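You operate a simulated robot arm through the tools that you are given. There is no shell and no other tool. Be economical: measure what you need, move in short steps, check, and stop when the job is done.

You are at the controls of a simulated two-armed robot. One attempt, no reset.

JOB
Pick up the red tube from the top of the two boxes by the winder with one hand, pass it to the other hand and put it on the low ledge of the cone winder. Take the film roll from the top of the two boxes by the winder and leave it on the lower shelf of the grey stand. Fetch the white tube and stand it on the low ledge of the cone winder. Turn the tension knob 29 to 2. Take the long green tube and leave it on the white tray. Take the blue brush on the top of the white box by the aisle and put it away on the top of the tall steel table. Lift the wire guide 65 open. Do these in any order. Set down upright: film roll, white tube.

The check looks at the end state, three seconds after you hand in, the way a careful person would. Anything else that was tipped, shoved, dropped, spilled or broken makes it a failure.

ROBOT AND FRAMES
Two 7-joint arms with fingered hands on one trunk, on a base that drives. Base frame: it is fixed to the floor where the robot stands at the start and does not move with it; the origin is under the middle of the robot, x ahead of it, y to its left, z up. Units: mm, rad, N and s.
The left shoulder is at the start at [70, 145, 1187], the right one opposite. With the tool pointing down near the work surface each hand reaches from about 100 to 400 mm from the robot's upright axis, wherever it stands, measured 20 degrees to its own side. Places, roughly: blue brush (6x4x5 cm) [8600, -2000, 400]; film roll (6x6x13 cm) [700, 100, 1100]; long green tube (7x7x21 cm) [6500, -3600, 900]; low ledge of the cone winder (16x240 cm) [1080, 2180, 500]; lower shelf of the grey stand [4400, -500, 600]; red tube (7x7x21 cm) [500, 200, 1100]; tension knob 29 [3900, -3400, 600]; top of the tall steel table [12600, -6900, 900]; white tray (11x15x3 cm) [4800, -7000, 700]; white tube (7x7x21 cm) [1800, -2100, 800]; wire guide 65 [1200, -2100, 1100]. Payload 3.5 kg a hand.
Tool frame (each hand has its own): the origin (TCP) lies between the finger pads and is the grasp point; the fingertips stand 25 mm ahead of it; z points along the fingers, y is the line along which they close. Largest opening 88 mm; the body of the gripper starts 29 mm behind the TCP. The gripper is a hand of 4 fingers: y runs from the thumb to the fingers, the wrist lies at [-13, -97, -162] in the tool frame, and closing takes about 1.5 s.
Orientation is that of the tool frame in the base frame, as [roll, pitch, yaw] about the fixed x, y, z axes, in that order (R = Rz(yaw) Ry(pitch) Rx(roll)). With the fingers straight down and the wrist toward the robot, the tool's x, y and z point along [0, 1, 0], [1, 0, 0] and [0, 0, -1] of the base frame.

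CONTROLS
- The arms move only by the tool nudge_tool. It takes "left_commands", "right_commands" or both (then of equal length, played together; a hand with none holds still); each is text: rows parted by semicolons, each of 7 numbers parted by spaces: the shift along the base's x, y, z in mm, then the turn, a rotation vector about the base's x, y, z in rad, then the opening in per cent of the stroke, from 0 (shut) to 100 (fully open). In form: tx ty tz rx ry rz gripper; .... A call has 1 to 12 rows; each row is the pose to reach, as a shift and turn from the pose commanded when the call began. A row lasts 0.2 s, in which the tool goes at most 50 mm and 0.15 rad; a call with a longer step from one row to the next is refused whole, and so is a gripper value outside its range. A pose out of reach is approached as far as the arm can. The call stops where the force on the tool passes 40 N (or 10 N more than at its start, if that is more) or the arm is blocked; 0.2 s more then pass. The fingers move at their own pace (about 45 mm/s each) and stop on an object; they squeeze with about 29 N. The grip force told is the motor's: it shows also when the fingers shut on nothing. Time passes only in rows, and 0.2 s behind the last, so rows that repeat a pose let the fingers close. The reply holds the time, the measured pose of the TCP, the force on the tool along the base axes, the opening and the grip force, in the units named above and with some noise, with the torque about the TCP (base axes, N m) and any sound that the robot's microphone picked up, and new pictures: "pictures" is both (left out), scene, wrist or none (wrist: the cameras of the hands that moved).
- Cameras (640 x 400 px; columns grow to the right, rows downward): "scene" is now at [138.9, 17.2, 1516.3]; the picture's right is [0.17, -0.99, 0.00], its down [-0.46, -0.08, -0.89] and it looks along [0.87, 0.15, -0.46] (base axes); focal length 281 px, centre (320, 200). "left" rides on the left gripper at [-64, -83, -98] in its tool frame; the picture's right is [-0.62, -0.37, 0.69], its down [0.71, -0.63, 0.30] and it looks along [0.33, 0.68, 0.65] (tool axes); focal length 265 px, centre (320, 200). "right" rides on the right gripper at [64, -83, -98] in its tool frame; the picture's right is [-0.62, 0.37, -0.69], its down [-0.71, -0.63, 0.30] and it looks along [-0.32, 0.68, 0.65] (tool axes); focal length 265 px, centre (320, 200). There is no depth. A picture from a camera that has moved, and an enlarged one, comes with that camera's place and axes in the base frame and with its lens.
- lift_body(by): slides the trunk up (or, below 0, down) by that many mm; the arms and the scene camera ride with it, the base frame stays. It gives what a move gives, with no picture.
- steer(legs): drives the robot by 1 to 6 legs, each [ahead, left, turn to the left] in mm, mm and rad, along the robot's own axes; the way and the turn of a leg run together, so that a leg with both is an arc; at most 1500 mm and 3.142 rad a leg. The arms and the cameras ride along, it lands a little off, and it stops where it bumps. It gives what a move gives, and a new picture of the scene camera.
- hand_shape(shape, hand): the hand has 4 fingers and takes this shape, open, in about a second: jaw (thumb against the fingers, like two jaws); tri (thumb and two fingers); tip (a fingertip pinch); poke (one finger out to press); point (the index stretched); flat (the hand flat); cup (the hand cupped); fist (a fist). The gripper value then closes the fingers along that shape, each until it touches; the sizes above hold for jaw. It gives what a move gives, with no picture.
- pan_tilt(pan, tilt): turns the head with the scene camera to pan (to the left, within 1.501 rad either way) and tilt (down, from -0.506 to 1.204), counted from straight ahead of the robot. It gives what a move gives, and a new picture of the scene camera.
- close_up(camera, box): a new picture of the part [left, top, right, bottom] of that camera's present view, enlarged. The clock stands still meanwhile.
- job_done(): hands the job in; it is judged then, once.

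Work in short steps. Places have to be worked out from the pictures, the camera data and where the tool is seen: move nearer, look again, correct. Check each grasp and each placing, and mend what went wrong. You have 196 turns and 260 pictures in all, those below and enlarged ones among them. Open the grippers and draw the arms clear of the work before you hand the job in, unless the task says otherwise; then end with one line.

The tools are called after "Emit:" as name(argument=value, ...) on one line, values as JSON. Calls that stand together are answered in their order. nudge_tool: Moves the arms, as the interface text tells. Its arguments: {"type":"object","properties":{"left_commands":{"type":"string"},"right_commands":{"type":"string"},"pictures":{"type":"string","enum":["both","scene","wrist","none"]}},"required":[]} The other tools are called the same way: lift_body (by) slides the trunk up or down; hand_shape (shape, hand) gives the hand a shape; steer (legs) drives the base; pan_tilt (pan, tilt) turns the head that bears the scene camera; close_up (camera, box) takes an enlarged picture of a part of a camera's view; job_done () hands the job in.

At the start:

```text
time_s: 0.0
left_tcp_pos: [449.0, 319.1, 1244.6]
left_ee_rot: [-3.141, 0.001, 1.571]
left_wrist_force: [0.1, -0.3, -0.1]
left_wrist_torque: [0.01, -0.02, 0.0]
left_grip_width: 87.4
left_grasp_force: 0.0
left_shape: jaw
right_tcp_pos: [470.1, -100.5, 1340.9]
right_ee_rot: [3.141, 0.001, 1.572]
right_wrist_force: [-0.4, -0.5, -0.2]
right_wrist_torque: [-0.01, -0.02, 0.04]
right_grip_width: 87.6
right_grasp_force: 0.1
right_shape: jaw
trunk travel left (down, up): [-750.0, 90.0]
robot x, y, heading: [0.1, -2.1, 0.0]
head pan, tilt: [0.171, 0.483]
```

scene: 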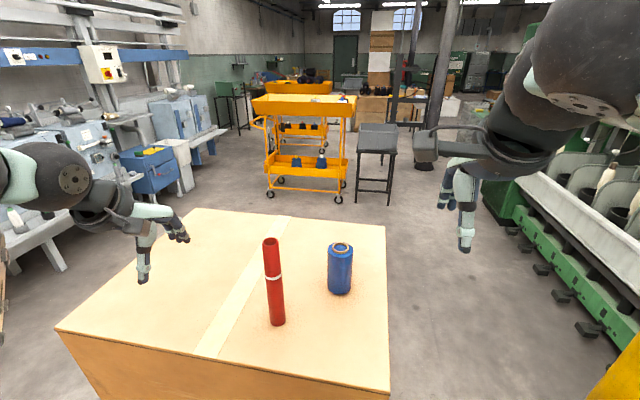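
right: 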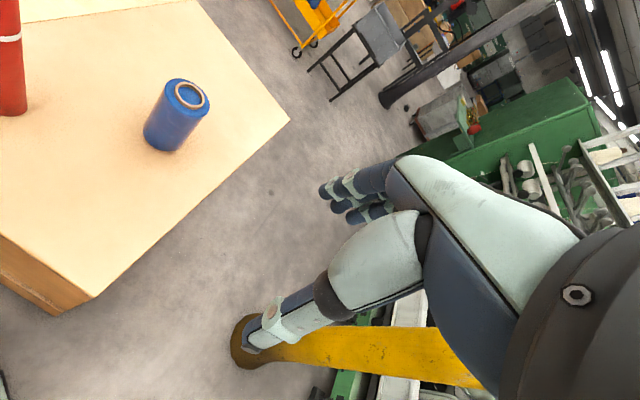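
left: 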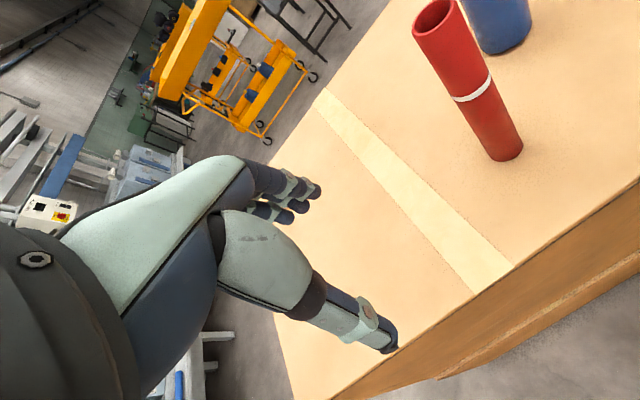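

I place the red tube at about (537, 177) with its top near z=1212, and the film roll at about (647, 57) with its top near 1132. I'll raise the left hand, move it over the tube, and check.

Emit:
nudge_tool(left_commands="0 0 45 0 0 0 100; 22 -35 60 0 0 0 100; 44 -71 60 0 0 0 100; 66 -106 60 0 0 0 100; 88 -142 60 0 0 0 100", pictures="both")

```text
time_s: 1.2
left_tcp_pos: [541.0, 177.8, 1304.2]
left_ee_rot: [3.141, -0.003, 1.572]
left_wrist_force: [-0.1, 0.3, 0.3]
left_wrist_torque: [0.03, 0.0, -0.01]
left_grip_width: 87.7
left_grasp_force: 0.1
left_shape: jaw
right_tcp_pos: [471.4, -103.5, 1339.1]
right_ee_rot: [3.139, -0.003, 1.57]
right_wrist_force: [-0.3, -0.4, 0.0]
right_wrist_torque: [0.01, 0.06, 0.01]
right_grip_width: 87.5
right_grasp_force: 0.1
right_shape: jaw
trunk travel left (down, up): [-750.0, 90.0]
robot x, y, heading: [1.3, -1.2, -0.003]
head pan, tilt: [0.171, 0.483]
camera scene: at [140.4, 15.5, 1516.2], right [0.17, -0.99, 0.0], down [-0.46, -0.08, -0.89], along [0.87, 0.15, -0.47], focal length 281 px, centre (320, 200)
camera left: at [457.3, 112.1, 1403.6], right [-0.37, -0.62, -0.69], down [-0.63, 0.71, -0.3], along [0.68, 0.33, -0.65], focal length 265 px, centre (320, 200)
```

scene: 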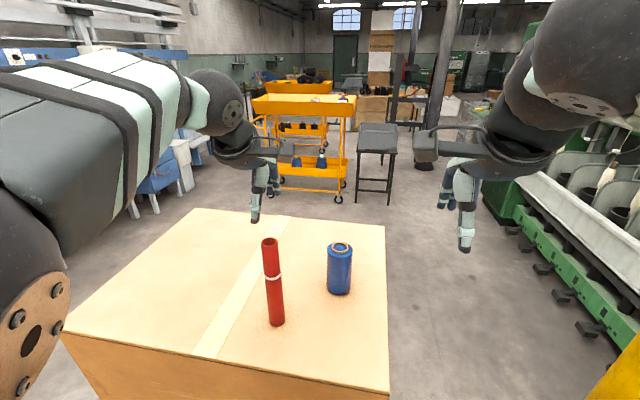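
left: 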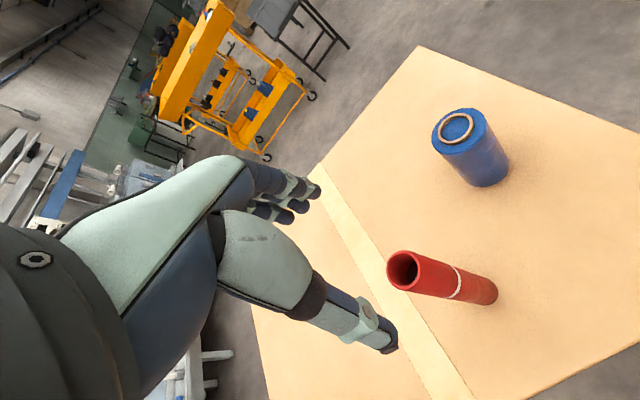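

The left camera also puts the tube top at (538, 176), right under the hand. I'll descend over it and close.

Emit:
nudge_tool(left_commands="-2 -1 -40 0 0 0 100; -2 -1 -80 0 0 0 100; -2 -1 -112 0 0 0 100; -2 -1 -112 0 0 0 0; -2 -1 -112 0 0 0 0; -2 -1 -112 0 0 0 0; -2 -1 -112 0 0 0 0; -2 -1 -112 0 0 0 0; -2 -1 -112 0 0 0 0; -2 -1 -112 0 0 0 0; -2 -1 -112 0 0 0 0; -2 -1 -112 0 0 0 0", pictures="wrist")

```text
time_s: 3.8
left_tcp_pos: [535.6, 177.9, 1191.6]
left_ee_rot: [3.142, 0.002, 1.572]
left_wrist_force: [-0.4, -1.2, 0.7]
left_wrist_torque: [0.06, -0.03, -0.04]
left_grip_width: 24.5
left_grasp_force: 29.0
left_shape: jaw
right_tcp_pos: [469.6, -101.1, 1340.5]
right_ee_rot: [3.141, -0.001, 1.571]
right_wrist_force: [0.1, -0.2, 0.1]
right_wrist_torque: [0.01, -0.01, -0.01]
right_grip_width: 87.7
right_grasp_force: 0.0
right_shape: jaw
trunk travel left (down, up): [-750.0, 90.0]
robot x, y, heading: [1.7, 3.7, -0.003]
head pan, tilt: [0.171, 0.483]
camera left: at [452.1, 113.2, 1292.2], right [-0.37, -0.62, -0.69], down [-0.63, 0.71, -0.3], along [0.68, 0.33, -0.65], focal length 265 px, centre (320, 200)
```

left: 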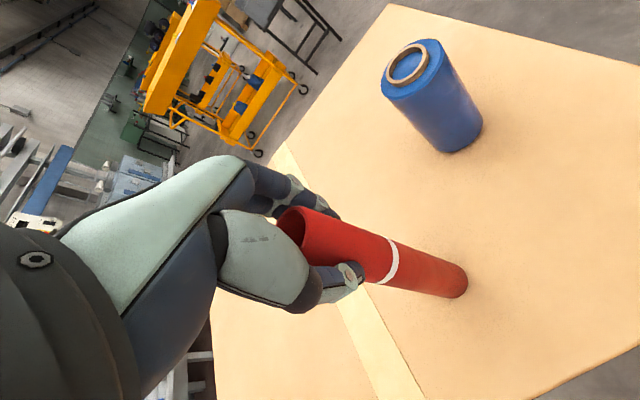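

The grip is holding (29 N at 24.5 mm). I'll lift the tube to the handover spot while the right hand turns sideways, pointing to +y.

Emit:
nudge_tool(left_commands="0 0 40 0 0 0 0; 0 0 85 0 0 0 0; 0 0 130 0 0 0 0; -20 -20 135 0 0 0 0; -45 -45 135 0 0 0 0; -45 -65 135 0 0 0 0; -45 -65 135 0 0 0 0; -45 -65 135 0 0 0 0; -45 -65 135 0 0 0 0; -45 -65 135 0 0 0 0; -45 -65 135 0 0 0 0", right_commands="0 0 -10 0.143 0 0 100; 0 0 -20 0.286 0 0 100; 0 0 -35 0.429 0 0 100; 0 10 -50 0.571 0 0 100; 0 20 -65 0.714 0 0 100; 5 30 -80 0.857 0 0 100; 10 45 -90 1.0 0 0 100; 14 60 -100 1.143 0 0 100; 18 75 -110 1.286 0 0 100; 20 90 -120 1.429 0 0 100; 20 110 -125 1.571 0 0 100", pictures="both")

```text
time_s: 6.2
left_tcp_pos: [514.2, 120.2, 1337.7]
left_ee_rot: [-3.141, 0.017, 1.57]
left_wrist_force: [1.1, 0.5, -0.3]
left_wrist_torque: [0.01, 0.01, -0.03]
left_grip_width: 24.5
left_grasp_force: 29.4
left_shape: jaw
left hand out of reach, approached as far as the arm can: row 5, 6, 7, 8, 9, 10, 11
right_tcp_pos: [490.2, 7.9, 1213.5]
right_ee_rot: [-1.085, -1.567, -0.488]
right_wrist_force: [-0.2, 1.0, -0.6]
right_wrist_torque: [0.0, -0.01, 0.0]
right_grip_width: 87.6
right_grasp_force: 0.0
right_shape: jaw
trunk travel left (down, up): [-750.0, 90.0]
robot x, y, heading: [-2.0, -0.8, -0.003]
head pan, tilt: [0.171, 0.483]
camera scene: at [140.4, 18.1, 1516.2], right [0.17, -0.99, 0.0], down [-0.46, -0.08, -0.88], along [0.87, 0.15, -0.47], focal length 281 px, centre (320, 200)
camera right: at [406.7, -88.4, 1279.1], right [0.37, -0.69, -0.62], down [-0.63, 0.31, -0.71], along [0.68, 0.65, -0.32], focal length 265 px, centre (320, 200)
camera left: at [428.2, 55.3, 1438.0], right [-0.37, -0.63, -0.68], down [-0.63, 0.71, -0.31], along [0.68, 0.31, -0.66], focal length 265 px, centre (320, 200)
```

scene: 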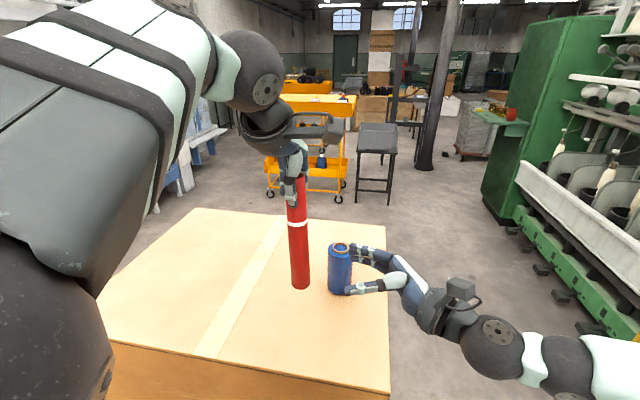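
right: 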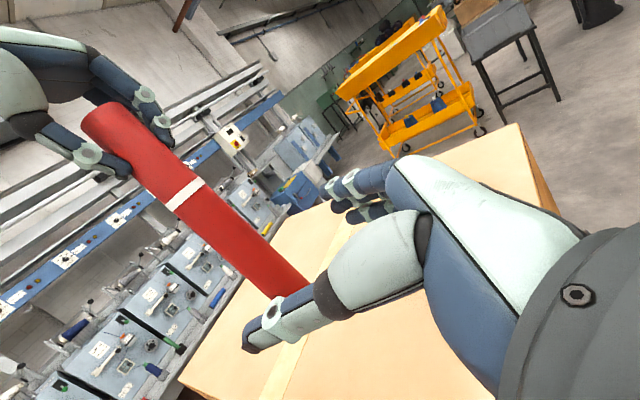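
left: 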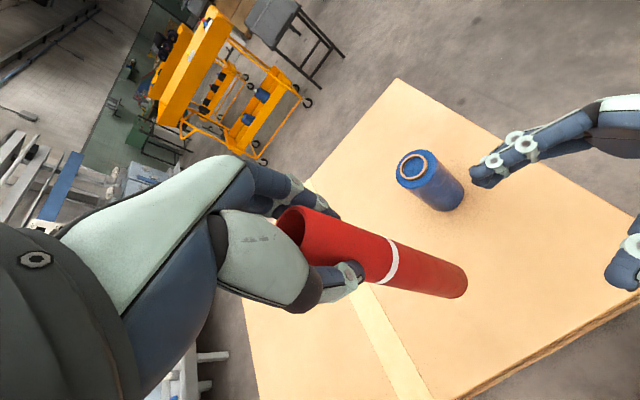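

The left hand is at its reach limit and holds the tube at (514, 120). I'll move the right hand onto the lower part and close it.

Emit:
nudge_tool(right_commands="24 0 0 0 0 0 100; 24 40 0 0 0 0 100; 24 80 0 0 0 0 100; 24 109 0 0 0 0 100; 24 109 0 0 0 0 0; 24 109 0 0 0 0 0; 24 109 0 0 0 0 0; 24 109 0 0 0 0 0; 24 109 0 0 0 0 0; 24 109 0 0 0 0 0; 24 109 0 0 0 0 0; 24 109 0 0 0 0 0", pictures="wrist")

```text
time_s: 8.8
left_tcp_pos: [511.4, 118.8, 1336.7]
left_ee_rot: [-3.138, 0.015, 1.573]
left_wrist_force: [2.3, -0.1, 0.0]
left_wrist_torque: [-0.05, -0.13, 0.06]
left_grip_width: 24.3
left_grasp_force: 29.0
left_shape: jaw
right_tcp_pos: [513.9, 117.7, 1213.9]
right_ee_rot: [1.493, -1.569, -3.064]
right_wrist_force: [-1.7, -0.2, -0.7]
right_wrist_torque: [-0.01, -0.04, -0.03]
right_grip_width: 18.3
right_grasp_force: 29.1
right_shape: jaw
trunk travel left (down, up): [-750.0, 90.0]
robot x, y, heading: [-0.7, 0.3, -0.001]
head pan, tilt: [0.171, 0.483]
camera right: at [430.7, 19.6, 1279.2], right [0.37, -0.69, -0.62], down [-0.63, 0.3, -0.71], along [0.68, 0.65, -0.32], focal length 265 px, centre (320, 200)
```

right: 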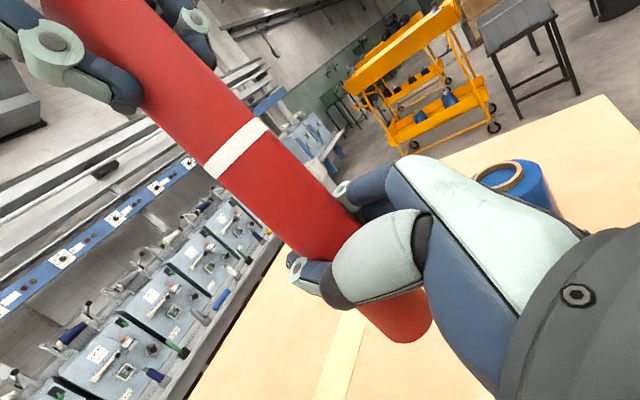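

Both hands hold the tube. I'll open the left one and withdraw it toward +y.

Emit:
nudge_tool(left_commands="0 0 0 0 0 0 100; 0 0 0 0 0 0 100; 0 0 0 0 0 0 100; 0 0 0 0 0 0 100; 0 0 0 0 0 0 100; 0 20 10 0 0 0 100; 0 50 20 0 0 0 100; 0 90 20 0 0 0 100; 0 130 20 0 0 0 100", pictures="scene")

```text
time_s: 10.8
left_tcp_pos: [510.5, 249.3, 1353.5]
left_ee_rot: [-3.141, 0.001, 1.571]
left_wrist_force: [-0.1, 0.6, 1.0]
left_wrist_torque: [-0.05, 0.02, -0.02]
left_grip_width: 87.5
left_grasp_force: 0.0
left_shape: jaw
right_tcp_pos: [513.9, 118.6, 1213.2]
right_ee_rot: [-3.131, -1.569, 1.561]
right_wrist_force: [-0.1, -0.2, 0.4]
right_wrist_torque: [0.01, -0.01, 0.01]
right_grip_width: 18.1
right_grasp_force: 28.9
right_shape: jaw
trunk travel left (down, up): [-750.0, 90.0]
robot x, y, heading: [-1.8, 2.4, 0.003]
head pan, tilt: [0.171, 0.483]
camera scene: at [139.0, 19.5, 1516.3], right [0.17, -0.99, 0.0], down [-0.46, -0.08, -0.89], along [0.87, 0.15, -0.46], focal length 281 px, centre (320, 200)
```

scene: 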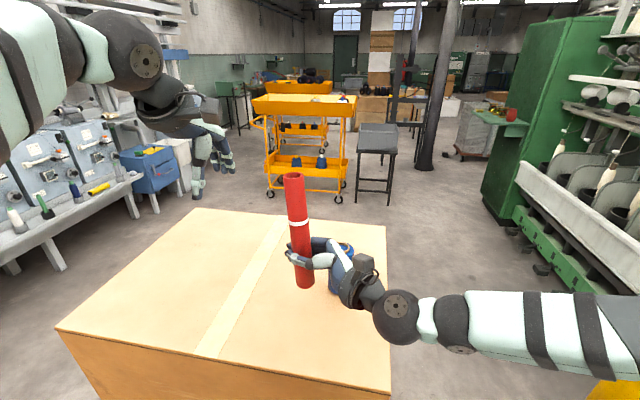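

The handover worked. Next I'll move the right hand, holding the red tube, out of the way, and bring the left hand over the film roll.

Emit:
nudge_tool(right_commands="-30 -35 20 0 0 0 0; -55 -75 30 0 0 0 0; -80 -115 30 0 0 0 0; -100 -155 30 0 0 0 0; -100 -200 30 0 0 0 0; -100 -220 30 0 0 0 0; -100 -220 30 0 0 0 0; -100 -220 30 0 0 0 0; -100 -220 30 0 0 0 0", left_commands="0 0 0 0 0 0 100; 0 0 0 0 0 0 100; 0 0 0 0 0 0 100; 27 -30 -15 0 0 0 100; 55 -65 -35 0 0 0 100; 82 -100 -50 0 0 0 100; 109 -135 -65 0 0 0 100; 130 -170 -80 0 0 0 100; 136 -192 -100 0 0 0 100", pictures="both")

```text
refused: row 1 steps farther than a row can; nothing moved
```

Emit:
nudge_tool(right_commands="-25 -30 15 0 0 0 0; -50 -65 30 0 0 0 0; -75 -105 30 0 0 0 0; -95 -145 30 0 0 0 0; -100 -190 30 0 0 0 0; -100 -220 30 0 0 0 0; -100 -220 30 0 0 0 0; -100 -220 30 0 0 0 0; -100 -220 30 0 0 0 0", left_commands="0 0 0 0 0 0 100; 0 0 0 0 0 0 100; 0 0 0 0 0 0 100; 25 -28 -15 0 0 0 100; 50 -60 -32 0 0 0 100; 75 -95 -48 0 0 0 100; 100 -130 -64 0 0 0 100; 122 -165 -80 0 0 0 100; 136 -192 -100 0 0 0 100", pictures="both")

```text
time_s: 12.8
left_tcp_pos: [647.9, 51.9, 1260.2]
left_ee_rot: [3.141, -0.002, 1.573]
left_wrist_force: [0.4, -0.6, 0.0]
left_wrist_torque: [-0.01, -0.01, -0.01]
left_grip_width: 87.8
left_grasp_force: 0.0
left_shape: jaw
right_tcp_pos: [414.8, -106.3, 1244.7]
right_ee_rot: [-0.815, -1.568, -0.755]
right_wrist_force: [0.0, 0.4, -0.9]
right_wrist_torque: [-0.03, -0.02, 0.01]
right_grip_width: 17.8
right_grasp_force: 28.9
right_shape: jaw
trunk travel left (down, up): [-750.0, 90.0]
robot x, y, heading: [0.1, -0.8, -0.003]
head pan, tilt: [0.171, 0.483]
camera scene: at [140.0, 15.4, 1516.2], right [0.17, -0.99, 0.0], down [-0.46, -0.08, -0.89], along [0.87, 0.15, -0.47], focal length 281 px, centre (320, 200)
camera right: at [331.1, -204.0, 1310.1], right [0.37, -0.69, -0.62], down [-0.63, 0.31, -0.71], along [0.68, 0.65, -0.32], focal length 265 px, centre (320, 200)
camera left: at [565.6, -12.7, 1357.8], right [-0.37, -0.62, -0.69], down [-0.63, 0.71, -0.3], along [0.68, 0.33, -0.65], focal length 265 px, centre (320, 200)
```

scene: 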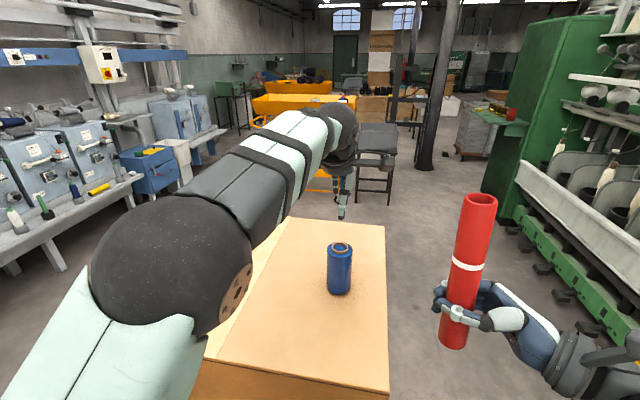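
right: 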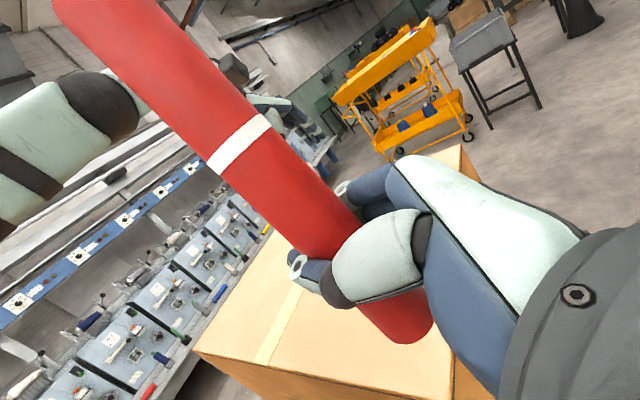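
left: 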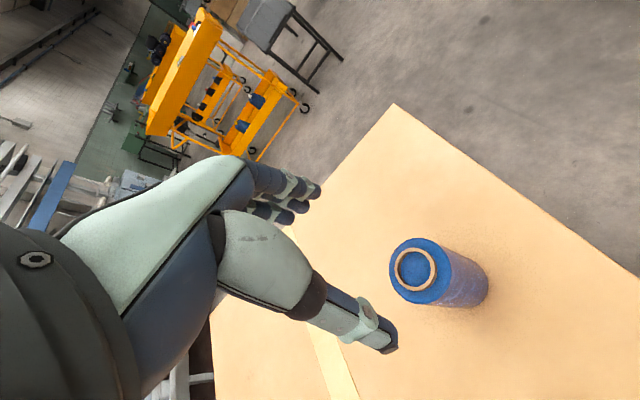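

The film roll is at (655, 56) with its top near 1128. I'll shift slightly, descend and close.

Emit:
nudge_tool(left_commands="7 4 -45 0 0 0 100; 7 4 -90 0 0 0 100; 7 4 -130 0 0 0 100; 7 4 -152 0 0 0 100; 7 4 -152 0 0 0 0; 7 4 -152 0 0 0 0; 7 4 -152 0 0 0 0; 7 4 -152 0 0 0 0; 7 4 -152 0 0 0 0; 7 4 -152 0 0 0 0", pictures="wrist")

```text
time_s: 15.0
left_tcp_pos: [655.1, 57.5, 1105.8]
left_ee_rot: [-3.141, 0.001, 1.571]
left_wrist_force: [-1.5, 0.0, 0.1]
left_wrist_torque: [-0.01, 0.15, 0.01]
left_grip_width: 58.3
left_grasp_force: 29.1
left_shape: jaw
right_tcp_pos: [413.5, -105.2, 1245.1]
right_ee_rot: [1.412, -1.57, -2.982]
right_wrist_force: [-0.2, 0.5, -0.1]
right_wrist_torque: [0.01, 0.02, 0.01]
right_grip_width: 18.0
right_grasp_force: 29.6
right_shape: jaw
trunk travel left (down, up): [-750.0, 90.0]
robot x, y, heading: [0.3, -0.9, -0.0]
head pan, tilt: [0.171, 0.483]
camera left: at [571.3, -8.0, 1204.4], right [-0.37, -0.62, -0.69], down [-0.63, 0.71, -0.3], along [0.68, 0.33, -0.65], focal length 265 px, centre (320, 200)
```

left: 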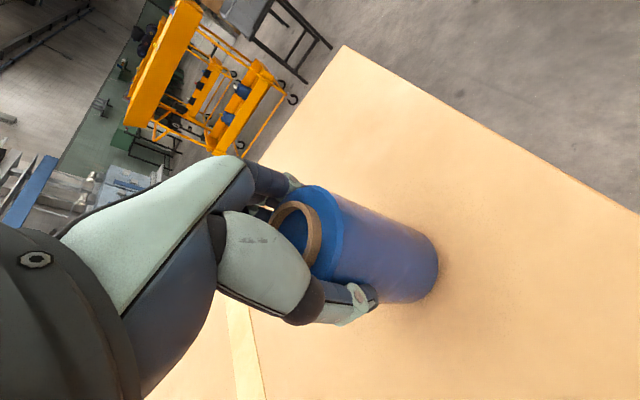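

The film roll is gripped at 58 mm. I'll lift it and pull it in to a carrying position.

Emit:
nudge_tool(left_commands="0 0 40 0 0 0 0; 0 0 85 0 0 0 0; 0 0 130 0 0 0 0; -20 35 150 0 0 0 0; -55 65 150 0 0 0 0; -90 95 150 0 0 0 0; -125 125 150 0 0 0 0; -160 155 150 0 0 0 0; -190 190 150 0 0 0 0; -215 230 150 0 0 0 0", pictures="none")

Emit:
pan_tilt(pan=1.3, tilt=0.5)

```text
time_s: 17.2
left_tcp_pos: [436.5, 289.7, 1254.3]
left_ee_rot: [3.14, -0.001, 1.57]
left_wrist_force: [-0.2, 0.3, -2.3]
left_wrist_torque: [0.01, 0.03, -0.01]
left_grip_width: 57.7
left_grasp_force: 28.9
left_shape: jaw
left hand out of reach, approached as far as the arm can: row 7
right_tcp_pos: [413.4, -102.5, 1246.7]
right_ee_rot: [2.956, -1.568, 1.757]
right_wrist_force: [0.0, 0.4, -1.0]
right_wrist_torque: [0.0, -0.02, -0.02]
right_grip_width: 17.9
right_grasp_force: 28.5
right_shape: jaw
trunk travel left (down, up): [-750.0, 90.0]
robot x, y, heading: [-2.1, -1.8, 0.001]
head pan, tilt: [0.171, 0.483]
```

```text
time_s: 18.6
left_tcp_pos: [437.4, 285.2, 1253.3]
left_ee_rot: [-3.141, 0.0, 1.57]
left_wrist_force: [0.5, 0.0, -2.3]
left_wrist_torque: [-0.01, 0.01, -0.01]
left_grip_width: 57.9
left_grasp_force: 29.5
left_shape: jaw
right_tcp_pos: [413.8, -104.0, 1247.0]
right_ee_rot: [-1.276, -1.57, -0.295]
right_wrist_force: [0.3, 0.0, -0.6]
right_wrist_torque: [0.02, 0.02, 0.02]
right_grip_width: 17.5
right_grasp_force: 29.2
right_shape: jaw
trunk travel left (down, up): [-750.0, 90.0]
robot x, y, heading: [0.5, 1.2, 0.003]
head pan, tilt: [1.3, 0.499]
camera scene: at [73.8, 89.5, 1514.8], right [0.96, -0.27, 0.0], down [-0.13, -0.46, -0.88], along [0.23, 0.85, -0.48], focal length 281 px, centre (320, 200)
```

scene: 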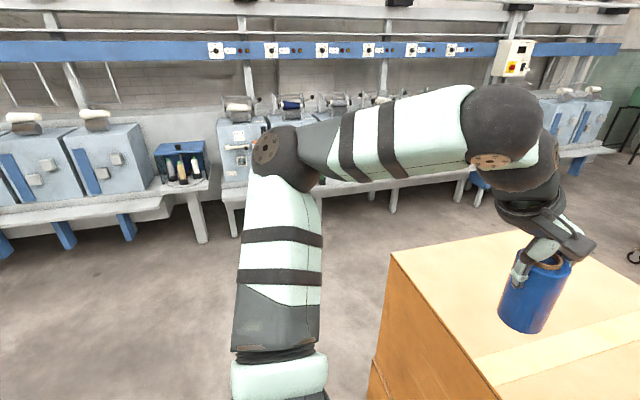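

The ledge is the long white shelf in front of the blue units. I'll back off, turn to face it and drive closer, keeping clear of the box.

Emit:
steer(legs=[[-250, 0, 0], [0, 0, 1.571], [900, 0, 0], [0, -500, 0]])

Emit:
pan_tilt(pan=0, tilt=0.6)

```text
time_s: 30.7
left_tcp_pos: [-33.4, 1325.7, 1254.6]
left_ee_rot: [3.139, -0.004, 3.096]
left_wrist_force: [0.9, 0.0, -2.4]
left_wrist_torque: [0.0, 0.03, 0.01]
left_grip_width: 57.3
left_grasp_force: 28.8
left_shape: jaw
right_tcp_pos: [357.0, 1284.8, 1245.5]
right_ee_rot: [0.111, -1.568, -0.159]
right_wrist_force: [-0.2, -0.3, -0.5]
right_wrist_torque: [0.02, -0.02, -0.03]
right_grip_width: 17.4
right_grasp_force: 28.9
right_shape: jaw
trunk travel left (down, up): [-750.0, 90.0]
robot x, y, heading: [232.1, 877.9, 1.525]
head pan, tilt: [1.3, 0.499]
stopped in leg 4: the robot was blocked; the commanded pose is now the measured one
camera scene: at [148.5, 954.8, 1515.2], right [0.31, 0.95, 0.0], down [0.45, -0.15, -0.88], along [-0.84, 0.27, -0.48], focal length 281 px, centre (320, 200)
```

scene: 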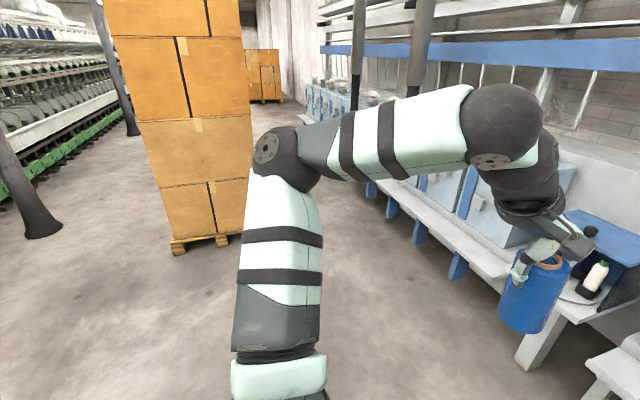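

```text
time_s: 32.1
left_tcp_pos: [-34.9, 1326.3, 1254.3]
left_ee_rot: [-3.14, -0.001, 3.099]
left_wrist_force: [-0.1, -0.5, -2.6]
left_wrist_torque: [-0.01, 0.0, 0.01]
left_grip_width: 57.7
left_grasp_force: 28.9
left_shape: jaw
right_tcp_pos: [353.8, 1287.6, 1245.6]
right_ee_rot: [-2.966, -1.569, 2.921]
right_wrist_force: [-0.1, -0.7, -0.3]
right_wrist_torque: [0.03, 0.02, -0.01]
right_grip_width: 17.5
right_grasp_force: 28.8
right_shape: jaw
trunk travel left (down, up): [-750.0, 90.0]
robot x, y, heading: [229.2, 881.4, 1.529]
head pan, tilt: [0.0, 0.6]
camera scene: at [235.2, 1017.9, 1505.7], right [1.0, -0.04, 0.0], down [-0.03, -0.56, -0.82], along [0.04, 0.82, -0.57], focal length 281 px, centre (320, 200)
```

scene: 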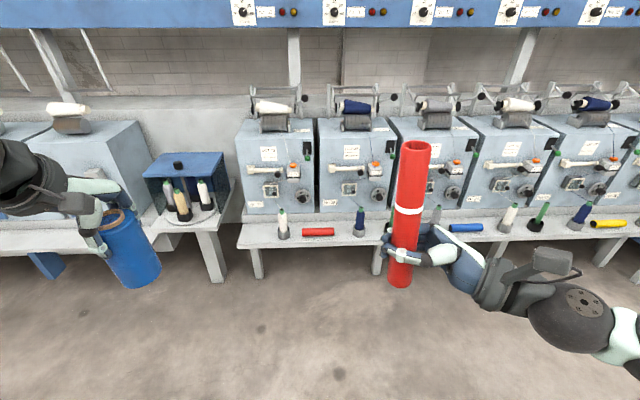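

The strafe was stopped, probably by the box corner. I'll move ahead, clear of it, then shift right and look at the free spots on the ledge.

Emit:
steer(legs=[[350, 60, 0.045], [0, -150, 0]])

Emit:
close_up(camera="scene", box=[220, 150, 540, 350])

```text
time_s: 35.4
left_tcp_pos: [36.7, 1671.3, 1253.0]
left_ee_rot: [-3.141, 0.005, -3.141]
left_wrist_force: [0.7, 0.2, -2.0]
left_wrist_torque: [-0.01, -0.01, -0.02]
left_grip_width: 57.6
left_grasp_force: 29.1
left_shape: jaw
right_tcp_pos: [428.5, 1647.1, 1245.5]
right_ee_rot: [2.835, -1.569, -2.835]
right_wrist_force: [-0.5, 0.5, -0.5]
right_wrist_torque: [0.02, 0.0, 0.0]
right_grip_width: 17.7
right_grasp_force: 29.2
right_shape: jaw
trunk travel left (down, up): [-750.0, 90.0]
robot x, y, heading: [327.9, 1234.2, 1.571]
head pan, tilt: [0.0, 0.6]
camera scene: at [322.4, 1373.6, 1505.7], right [1.0, 0.0, 0.0], down [0.0, -0.57, -0.82], along [0.0, 0.82, -0.57], focal length 281 px, centre (320, 200)
```

scene: 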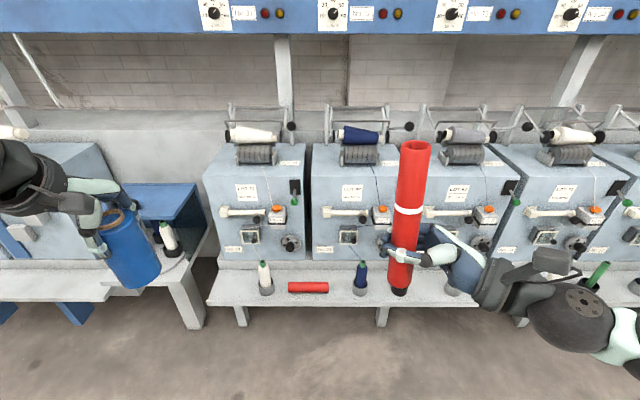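

```text
2.00 times, centred on (380, 250) of scene
camera zoom: at [322.4, 1373.6, 1505.7], right [1.0, 0.0, 0.0], down [0.0, -0.57, -0.82], along [0.0, 0.82, -0.57], focal length 562 px, centre (200, 100)
```

zoom: 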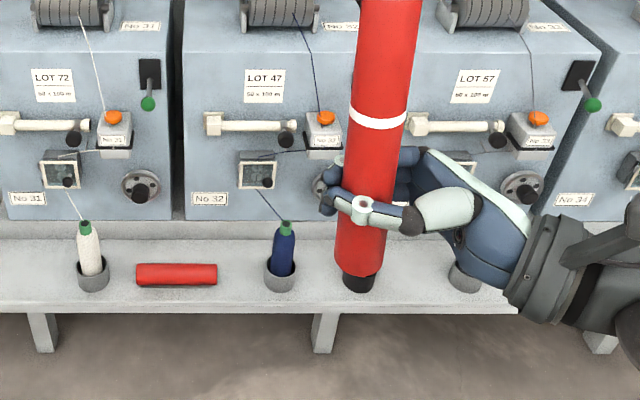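

There's free space at the left end of the ledge, left of the first cone. I'll turn the right tool to point forward and pull the left hand in, then drive left.

Emit:
nudge_tool(right_commands="8 0 0 0 0 -0.143 0; 16 0 0 0 0 -0.286 0; 24 0 0 0 0 -0.429 0; 32 0 0 0 0 -0.571 0; 40 0 0 0 0 -0.714 0; 48 0 0 0 0 -0.857 0; 56 0 0 0 0 -1.0 0; 64 0 0 0 0 -1.143 0; 72 0 0 0 0 -1.286 0; 80 0 0 0 0 -1.429 0; 80 0 0 0 0 -1.571 0", left_commands="0 -10 0 0 0 0 0; 0 -20 0 0 0 0 0; 0 -30 0 0 0 0 0; 0 -40 0 0 0 0 0; 0 -50 0 0 0 0 0; 0 -60 0 0 0 0 0; 0 -70 0 0 0 0 0; 0 -80 0 0 0 0 0; 0 -90 0 0 0 0 0; 0 -100 0 0 0 0 0; 0 -110 0 0 0 0 0", pictures="none")

Emit:
steer(legs=[[0, 548, 0], [200, 0, 0]])

```text
time_s: 37.8
left_tcp_pos: [76.5, 1603.5, 1224.1]
left_ee_rot: [3.142, 0.002, 3.142]
left_wrist_force: [0.5, 0.2, -2.1]
left_wrist_torque: [0.02, -0.01, -0.01]
left_grip_width: 57.6
left_grasp_force: 28.9
left_shape: jaw
left hand out of reach, approached as far as the arm can: row 4, 5, 6, 7, 8, 9, 10, 11
right_tcp_pos: [508.2, 1656.1, 1243.8]
right_ee_rot: [-2.889, -1.551, 1.31]
right_wrist_force: [0.4, -0.2, -0.6]
right_wrist_torque: [-0.02, 0.0, 0.01]
right_grip_width: 16.6
right_grasp_force: 29.0
right_shape: jaw
right hand out of reach, approached as far as the arm can: row 1, 2, 3, 4, 5, 6, 7, 8, 9, 10, 11
trunk travel left (down, up): [-750.0, 90.0]
robot x, y, heading: [329.3, 1233.8, 1.57]
head pan, tilt: [0.0, 0.6]
```

```text
time_s: 42.2
left_tcp_pos: [-481.5, 1798.8, 1227.0]
left_ee_rot: [3.138, -0.001, -3.133]
left_wrist_force: [0.3, -0.8, -2.2]
left_wrist_torque: [-0.01, 0.02, 0.0]
left_grip_width: 57.5
left_grasp_force: 28.7
left_shape: jaw
right_tcp_pos: [-52.1, 1854.9, 1244.6]
right_ee_rot: [-2.757, -1.558, 1.189]
right_wrist_force: [-0.5, 0.2, -0.6]
right_wrist_torque: [0.02, 0.02, 0.02]
right_grip_width: 16.8
right_grasp_force: 29.0
right_shape: jaw
trunk travel left (down, up): [-750.0, 90.0]
robot x, y, heading: [-229.1, 1434.1, 1.579]
head pan, tilt: [0.0, 0.6]
camera scene: at [-233.8, 1569.1, 1504.8], right [1.0, 0.03, 0.0], down [0.02, -0.57, -0.82], along [-0.03, 0.82, -0.57], focal length 281 px, centre (320, 200)
```

scene: 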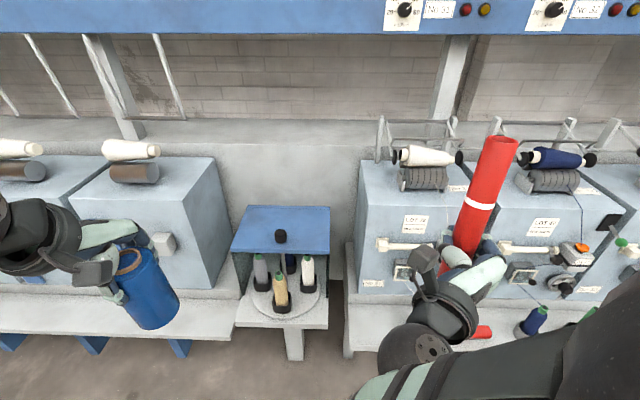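

The tool points forward and the robot is in front of the spot. I'll lower the trunk, then look with the right wrist camera.

Emit:
lift_body(by=-520)

Emit:
pan_tilt(pan=-0.4, tilt=0.6)

Emit:
close_up(camera="right", box=[0, 0, 640, 400])

```text
refused: -520 is not a number from -400 to 400
```

```text
time_s: 43.1
left_tcp_pos: [-482.4, 1803.2, 1225.9]
left_ee_rot: [3.141, 0.0, -3.132]
left_wrist_force: [0.5, -0.7, -2.3]
left_wrist_torque: [-0.01, 0.02, 0.01]
left_grip_width: 57.4
left_grasp_force: 28.8
left_shape: jaw
right_tcp_pos: [-51.2, 1859.0, 1243.7]
right_ee_rot: [-2.704, -1.547, 1.135]
right_wrist_force: [0.8, 0.3, -1.2]
right_wrist_torque: [0.0, 0.02, 0.0]
right_grip_width: 16.9
right_grasp_force: 28.7
right_shape: jaw
trunk travel left (down, up): [-750.0, 90.0]
robot x, y, heading: [-225.9, 1433.0, 1.577]
head pan, tilt: [-0.4, 0.6]
camera scene: at [-202.8, 1569.2, 1507.0], right [0.95, -0.32, 0.0], down [-0.18, -0.52, -0.83], along [0.27, 0.79, -0.55], focal length 281 px, centre (320, 200)
```

scene: 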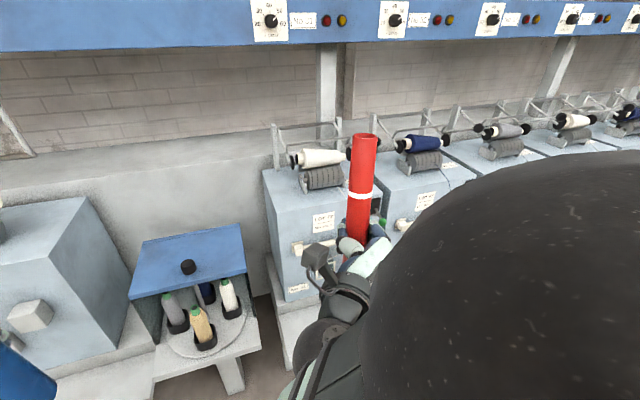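

```text
1.00 times, centred on (320, 200) of right (not enlarged: the box is as wide or as high as the picture)
camera zoom: at [-134.5, 1761.8, 1311.5], right [0.36, -0.7, -0.61], down [-0.64, 0.29, -0.71], along [0.68, 0.65, -0.35], focal length 265 px, centre (320, 200)
```

zoom: 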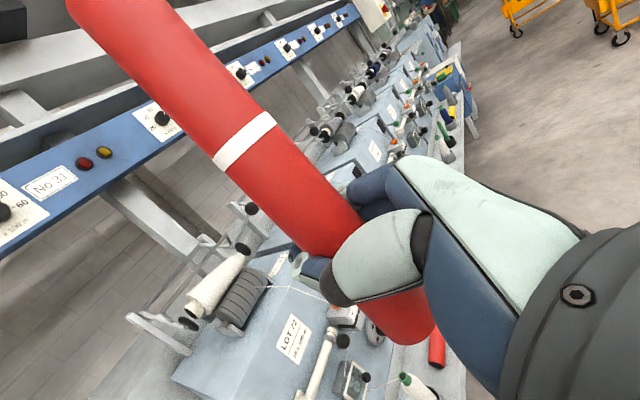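

I'll lower the trunk in two moves, then check the right wrist view.

Emit:
lift_body(by=-400)

Emit:
lift_body(by=-120)

Emit:
close_up(camera="right", box=[0, 0, 640, 400])

Emit:
close_up(camera="scene", box=[0, 0, 640, 400])

```text
time_s: 46.9
left_tcp_pos: [-482.6, 1801.5, 825.6]
left_ee_rot: [-3.141, 0.001, -3.133]
left_wrist_force: [-0.3, 0.3, -2.4]
left_wrist_torque: [-0.02, -0.02, 0.02]
left_grip_width: 57.4
left_grasp_force: 29.0
left_shape: jaw
right_tcp_pos: [-53.2, 1858.5, 845.1]
right_ee_rot: [-2.778, -1.552, 1.211]
right_wrist_force: [0.1, 0.2, -0.9]
right_wrist_torque: [-0.01, -0.03, 0.03]
right_grip_width: 16.8
right_grasp_force: 28.9
right_shape: jaw
trunk travel left (down, up): [-350.0, 490.0]
robot x, y, heading: [-232.1, 1433.5, 1.578]
head pan, tilt: [-0.4, 0.6]
```

```text
time_s: 48.4
left_tcp_pos: [-481.4, 1801.2, 705.2]
left_ee_rot: [-3.142, 0.0, -3.134]
left_wrist_force: [0.0, 0.3, -2.5]
left_wrist_torque: [0.0, 0.0, -0.01]
left_grip_width: 57.7
left_grasp_force: 28.8
left_shape: jaw
right_tcp_pos: [-53.2, 1856.8, 723.9]
right_ee_rot: [-2.87, -1.553, 1.304]
right_wrist_force: [1.0, -0.5, -0.2]
right_wrist_torque: [-0.03, 0.01, -0.02]
right_grip_width: 16.7
right_grasp_force: 29.1
right_shape: jaw
trunk travel left (down, up): [-230.0, 610.0]
robot x, y, heading: [-226.7, 1435.5, 1.578]
head pan, tilt: [-0.4, 0.6]
```

```text
1.00 times, centred on (320, 200) of right (not enlarged: the box is as wide or as high as the picture)
camera zoom: at [-135.6, 1760.4, 791.6], right [0.37, -0.7, -0.61], down [-0.64, 0.29, -0.72], along [0.68, 0.65, -0.34], focal length 265 px, centre (320, 200)
```

zoom: 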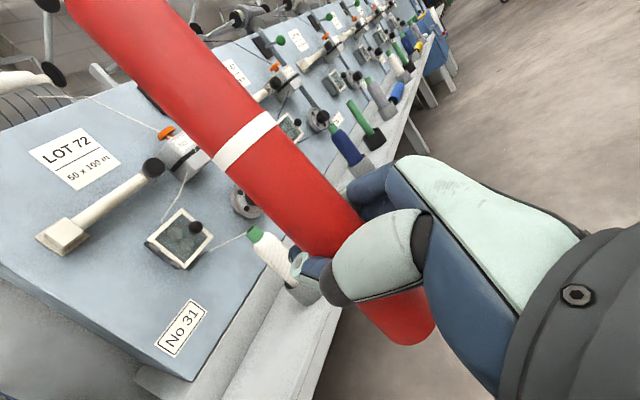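

```text
1.00 times, centred on (320, 200) of scene (not enlarged: the box is as wide or as high as the picture)
camera zoom: at [-197.0, 1565.5, 985.8], right [0.92, -0.38, 0.0], down [-0.22, -0.52, -0.82], along [0.32, 0.76, -0.57], focal length 281 px, centre (320, 200)
```

zoom: 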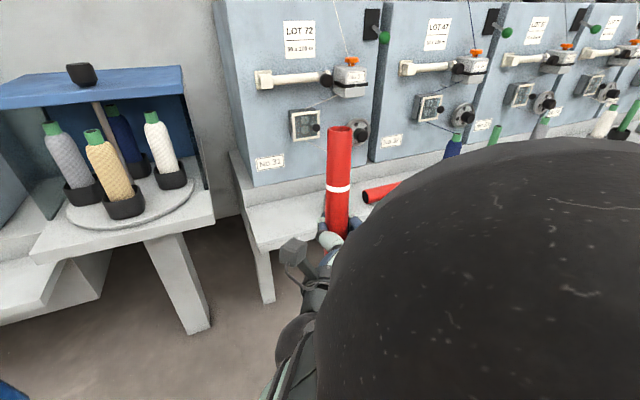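

I estimate the ledge top near z 475 and its front edge near y 2100, with the red tube's spot at about (-30, 2165). I'll drive ahead 170 mm, then extend the right arm.

Emit:
steer(legs=[[170, 0, -0.007]])

Emit:
nudge_tool(right_commands="10 35 -30 0 0 0 0; 20 70 -50 0 0 0 0; 23 105 -70 0 0 0 0; 23 140 -85 0 0 0 0", pictures="both")

```text
time_s: 49.9
left_tcp_pos: [-479.1, 1974.3, 705.3]
left_ee_rot: [3.141, 0.0, 3.141]
left_wrist_force: [0.1, -0.1, -2.8]
left_wrist_torque: [0.0, -0.02, 0.02]
left_grip_width: 57.6
left_grasp_force: 28.6
left_shape: jaw
right_tcp_pos: [-48.8, 2025.0, 725.3]
right_ee_rot: [-2.832, -1.554, 1.257]
right_wrist_force: [-0.5, -0.7, -0.5]
right_wrist_torque: [0.01, 0.0, 0.02]
right_grip_width: 17.1
right_grasp_force: 28.5
right_shape: jaw
trunk travel left (down, up): [-230.0, 610.0]
robot x, y, heading: [-233.1, 1602.0, 1.572]
head pan, tilt: [-0.4, 0.6]
camera scene: at [-196.2, 1735.4, 985.6], right [0.92, -0.39, 0.0], down [-0.22, -0.52, -0.82], along [0.32, 0.76, -0.57], focal length 281 px, centre (320, 200)
```

scene: 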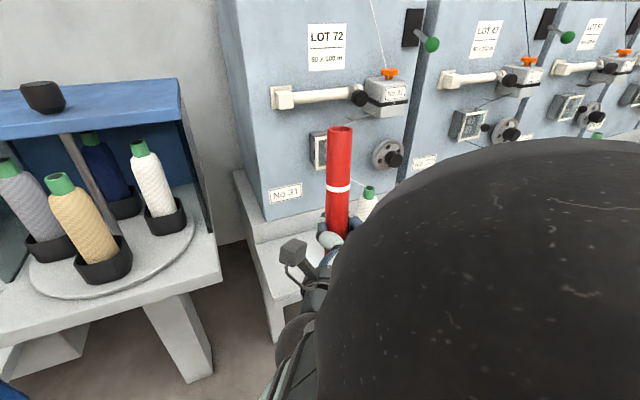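

```text
time_s: 50.9
left_tcp_pos: [-479.0, 1973.8, 705.6]
left_ee_rot: [3.141, -0.002, 3.141]
left_wrist_force: [0.5, 0.1, -1.7]
left_wrist_torque: [-0.01, 0.01, 0.02]
left_grip_width: 57.4
left_grasp_force: 29.2
left_shape: jaw
right_tcp_pos: [-5.3, 2165.5, 641.1]
right_ee_rot: [-1.857, -1.511, 0.239]
right_wrist_force: [-0.1, -0.4, 0.1]
right_wrist_torque: [-0.05, 0.0, 0.02]
right_grip_width: 16.9
right_grasp_force: 29.5
right_shape: jaw
trunk travel left (down, up): [-230.0, 610.0]
robot x, y, heading: [-228.6, 1601.6, 1.568]
head pan, tilt: [-0.4, 0.6]
camera scene: at [-196.3, 1735.4, 985.6], right [0.92, -0.39, 0.0], down [-0.22, -0.52, -0.82], along [0.32, 0.76, -0.57], focal length 281 px, centre (320, 200)
camera right: at [-89.0, 2072.9, 712.6], right [0.3, -0.72, -0.63], down [-0.66, 0.32, -0.68], along [0.69, 0.62, -0.38], focal length 265 px, centre (320, 200)
```

scene: 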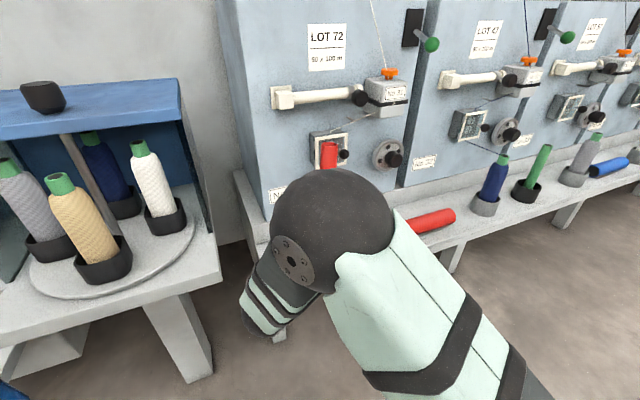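
right: 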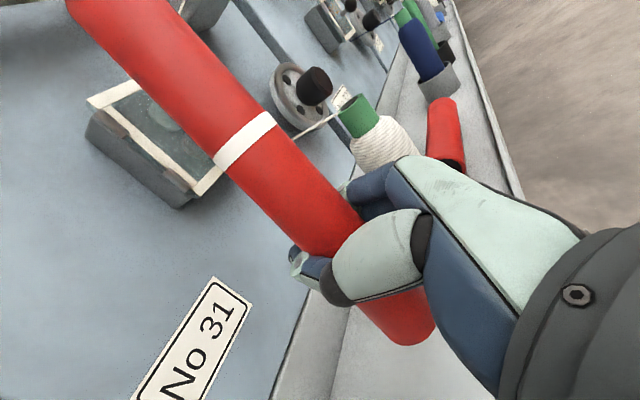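

The hand drifted about 25 mm toward the cone and tilted slightly. I'll correct that, move down toward the ledge, and check.

Emit:
nudge_tool(right_commands="-15 0 0 0.007 -0.03 0 0; -28 5 -20 0.014 -0.058 0 0; -28 10 -50 0.014 -0.058 0 0; -28 10 -75 0.014 -0.058 0 0", pictures="wrist")

```text
time_s: 51.9
left_tcp_pos: [-478.7, 1974.7, 705.9]
left_ee_rot: [3.142, 0.002, 3.141]
left_wrist_force: [0.0, 0.0, -2.9]
left_wrist_torque: [-0.01, 0.0, 0.04]
left_grip_width: 57.5
left_grasp_force: 28.6
left_shape: jaw
right_tcp_pos: [-31.5, 2202.6, 577.0]
right_ee_rot: [1.681, -1.515, 3.03]
right_wrist_force: [-0.4, -0.4, -0.4]
right_wrist_torque: [0.0, 0.0, 0.0]
right_grip_width: 16.5
right_grasp_force: 29.1
right_shape: jaw
right hand out of reach, approached as far as the arm can: row 2, 3, 4
trunk travel left (down, up): [-230.0, 610.0]
robot x, y, heading: [-229.1, 1599.3, 1.566]
head pan, tilt: [-0.4, 0.6]
camera right: at [-117.0, 2105.3, 639.2], right [0.4, -0.7, -0.59], down [-0.59, 0.3, -0.75], along [0.7, 0.65, -0.29], focal length 265 px, centre (320, 200)
```

right: 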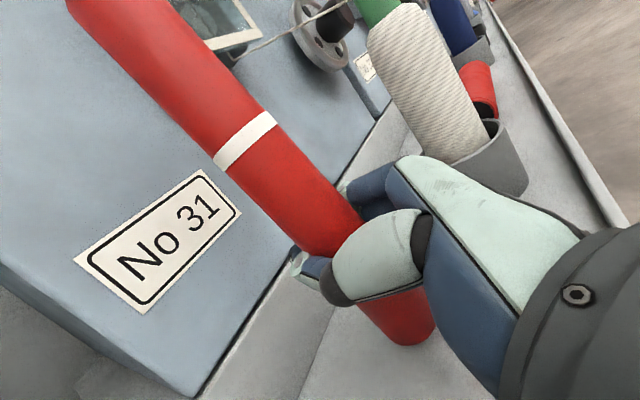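

The arm is near its reach limit with a small lean. I'll correct the lean, pull back a little, and lower with the trunk.

Emit:
nudge_tool(right_commands="0 -10 0 0 0.03 0 0; 0 -20 0 0 0.055 0 0; 0 -20 0 0 0.055 0 0", pictures="none")

Emit:
lift_body(by=-22)

```text
time_s: 52.7
left_tcp_pos: [-478.1, 1973.2, 706.4]
left_ee_rot: [-3.141, 0.001, 3.141]
left_wrist_force: [-0.5, -0.4, -2.2]
left_wrist_torque: [0.01, -0.02, 0.0]
left_grip_width: 57.6
left_grasp_force: 29.1
left_shape: jaw
right_tcp_pos: [-25.6, 2186.6, 579.3]
right_ee_rot: [-2.529, -1.563, 0.951]
right_wrist_force: [-0.5, -0.6, -0.3]
right_wrist_torque: [-0.02, 0.0, 0.03]
right_grip_width: 16.9
right_grasp_force: 29.4
right_shape: jaw
right hand out of reach, approached as far as the arm can: row 1, 2, 3
trunk travel left (down, up): [-230.0, 610.0]
robot x, y, heading: [-229.0, 1600.2, 1.564]
head pan, tilt: [-0.4, 0.6]
```

```text
time_s: 53.4
left_tcp_pos: [-478.9, 1971.7, 684.4]
left_ee_rot: [3.141, 0.002, -3.141]
left_wrist_force: [-0.5, -0.7, -1.6]
left_wrist_torque: [-0.03, 0.03, -0.03]
left_grip_width: 57.6
left_grasp_force: 29.5
left_shape: jaw
right_tcp_pos: [-25.7, 2186.0, 563.6]
right_ee_rot: [-0.375, -1.567, -1.202]
right_wrist_force: [-3.2, 1.7, 19.4]
right_wrist_torque: [-0.03, -0.16, 0.03]
right_grip_width: 16.2
right_grasp_force: 28.7
right_shape: jaw
trunk travel left (down, up): [-208.0, 632.0]
robot x, y, heading: [-228.9, 1602.1, 1.565]
head pan, tilt: [-0.4, 0.6]
```

The tube bottom touched the ledge (19 N upward) and the tool is level. I'll open and draw straight back.

Emit:
nudge_tool(right_commands="0 0 4 0 0 0 30; 0 0 4 0 0 0 60; 0 0 4 0 0 0 100; 0 0 4 0 0 0 100; 0 0 4 0 0 0 100; 0 0 4 0 0 0 100", pictures="wrist")

```text
time_s: 54.8
left_tcp_pos: [-479.4, 1973.9, 684.4]
left_ee_rot: [-3.141, -0.001, 3.141]
left_wrist_force: [-0.4, 0.6, -2.9]
left_wrist_torque: [-0.01, -0.03, 0.0]
left_grip_width: 57.4
left_grasp_force: 29.3
left_shape: jaw
right_tcp_pos: [-24.4, 2186.2, 561.9]
right_ee_rot: [-2.135, -1.561, 0.557]
right_wrist_force: [-0.4, -0.3, 0.4]
right_wrist_torque: [0.03, 0.01, -0.01]
right_grip_width: 87.4
right_grasp_force: 0.1
right_shape: jaw
trunk travel left (down, up): [-208.0, 632.0]
robot x, y, heading: [-229.2, 1597.1, 1.569]
head pan, tilt: [-0.4, 0.6]
camera right: at [-108.7, 2089.3, 628.5], right [0.36, -0.7, -0.62], down [-0.63, 0.31, -0.71], along [0.69, 0.65, -0.33], focal length 265 px, centre (320, 200)
```

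right: 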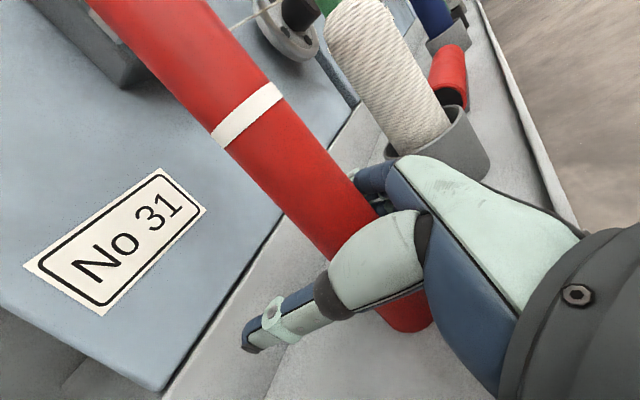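

The tube stands on the ledge. I'll withdraw straight back.

Emit:
nudge_tool(right_commands="0 -30 0 0 0 0 100; 0 -60 0 0 0 0 100; 0 -90 10 0 0 0 100; 0 -130 20 0 0 0 100; 0 -170 40 0 0 0 100; 20 -200 80 0 0 0 100", pictures="both")

```text
refused: row 6 steps farther than a row can; nothing moved
```

Emit:
nudge_tool(right_commands="0 -30 0 0 0 0 100; 0 -60 0 0 0 0 100; 0 -90 10 0 0 0 100; 0 -130 20 0 0 0 100; 0 -170 40 0 0 0 100; 10 -200 70 0 0 0 100", pictures="both")

```text
time_s: 55.8
left_tcp_pos: [-480.0, 1972.6, 684.5]
left_ee_rot: [-3.14, 0.001, 3.14]
left_wrist_force: [-0.1, -0.7, -2.9]
left_wrist_torque: [-0.01, 0.03, 0.03]
left_grip_width: 57.7
left_grasp_force: 29.4
left_shape: jaw
right_tcp_pos: [7.9, 2088.1, 534.1]
right_ee_rot: [-3.107, -1.326, 1.492]
right_wrist_force: [-0.2, 4.3, 11.1]
right_wrist_torque: [0.16, -0.55, 0.19]
right_grip_width: 88.0
right_grasp_force: 0.1
right_shape: jaw
right hand out of reach, approached as far as the arm can: row 1, 2, 3, 4, 5
trunk travel left (down, up): [-208.0, 632.0]
robot x, y, heading: [-229.3, 1599.3, 1.57]
head pan, tilt: [-0.4, 0.6]
stopped in row 5 (right hand): the arm was blocked; the commanded pose is now the measured one
camera scene: at [-196.7, 1734.5, 964.0], right [0.92, -0.39, 0.0], down [-0.22, -0.52, -0.83], along [0.32, 0.76, -0.56], focal length 281 px, centre (320, 200)
camera right: at [-77.9, 2012.7, 622.5], right [0.33, -0.84, -0.44], down [-0.63, 0.15, -0.76], along [0.7, 0.52, -0.48], focal length 265 px, centre (320, 200)
```

scene: 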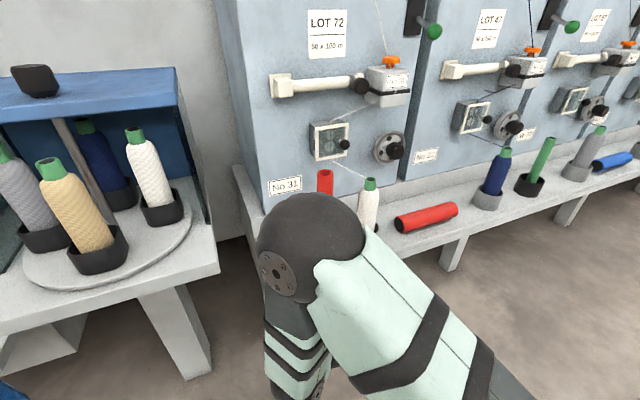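
right: 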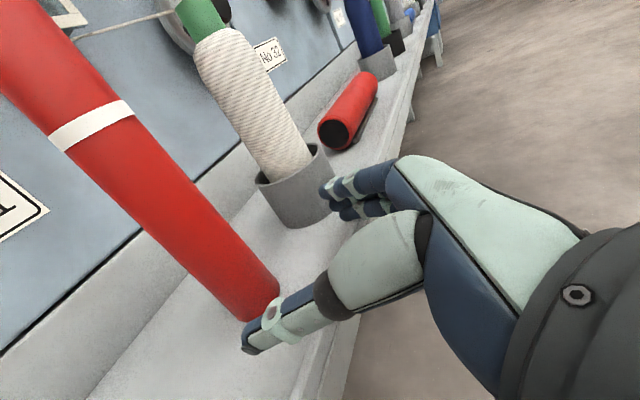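

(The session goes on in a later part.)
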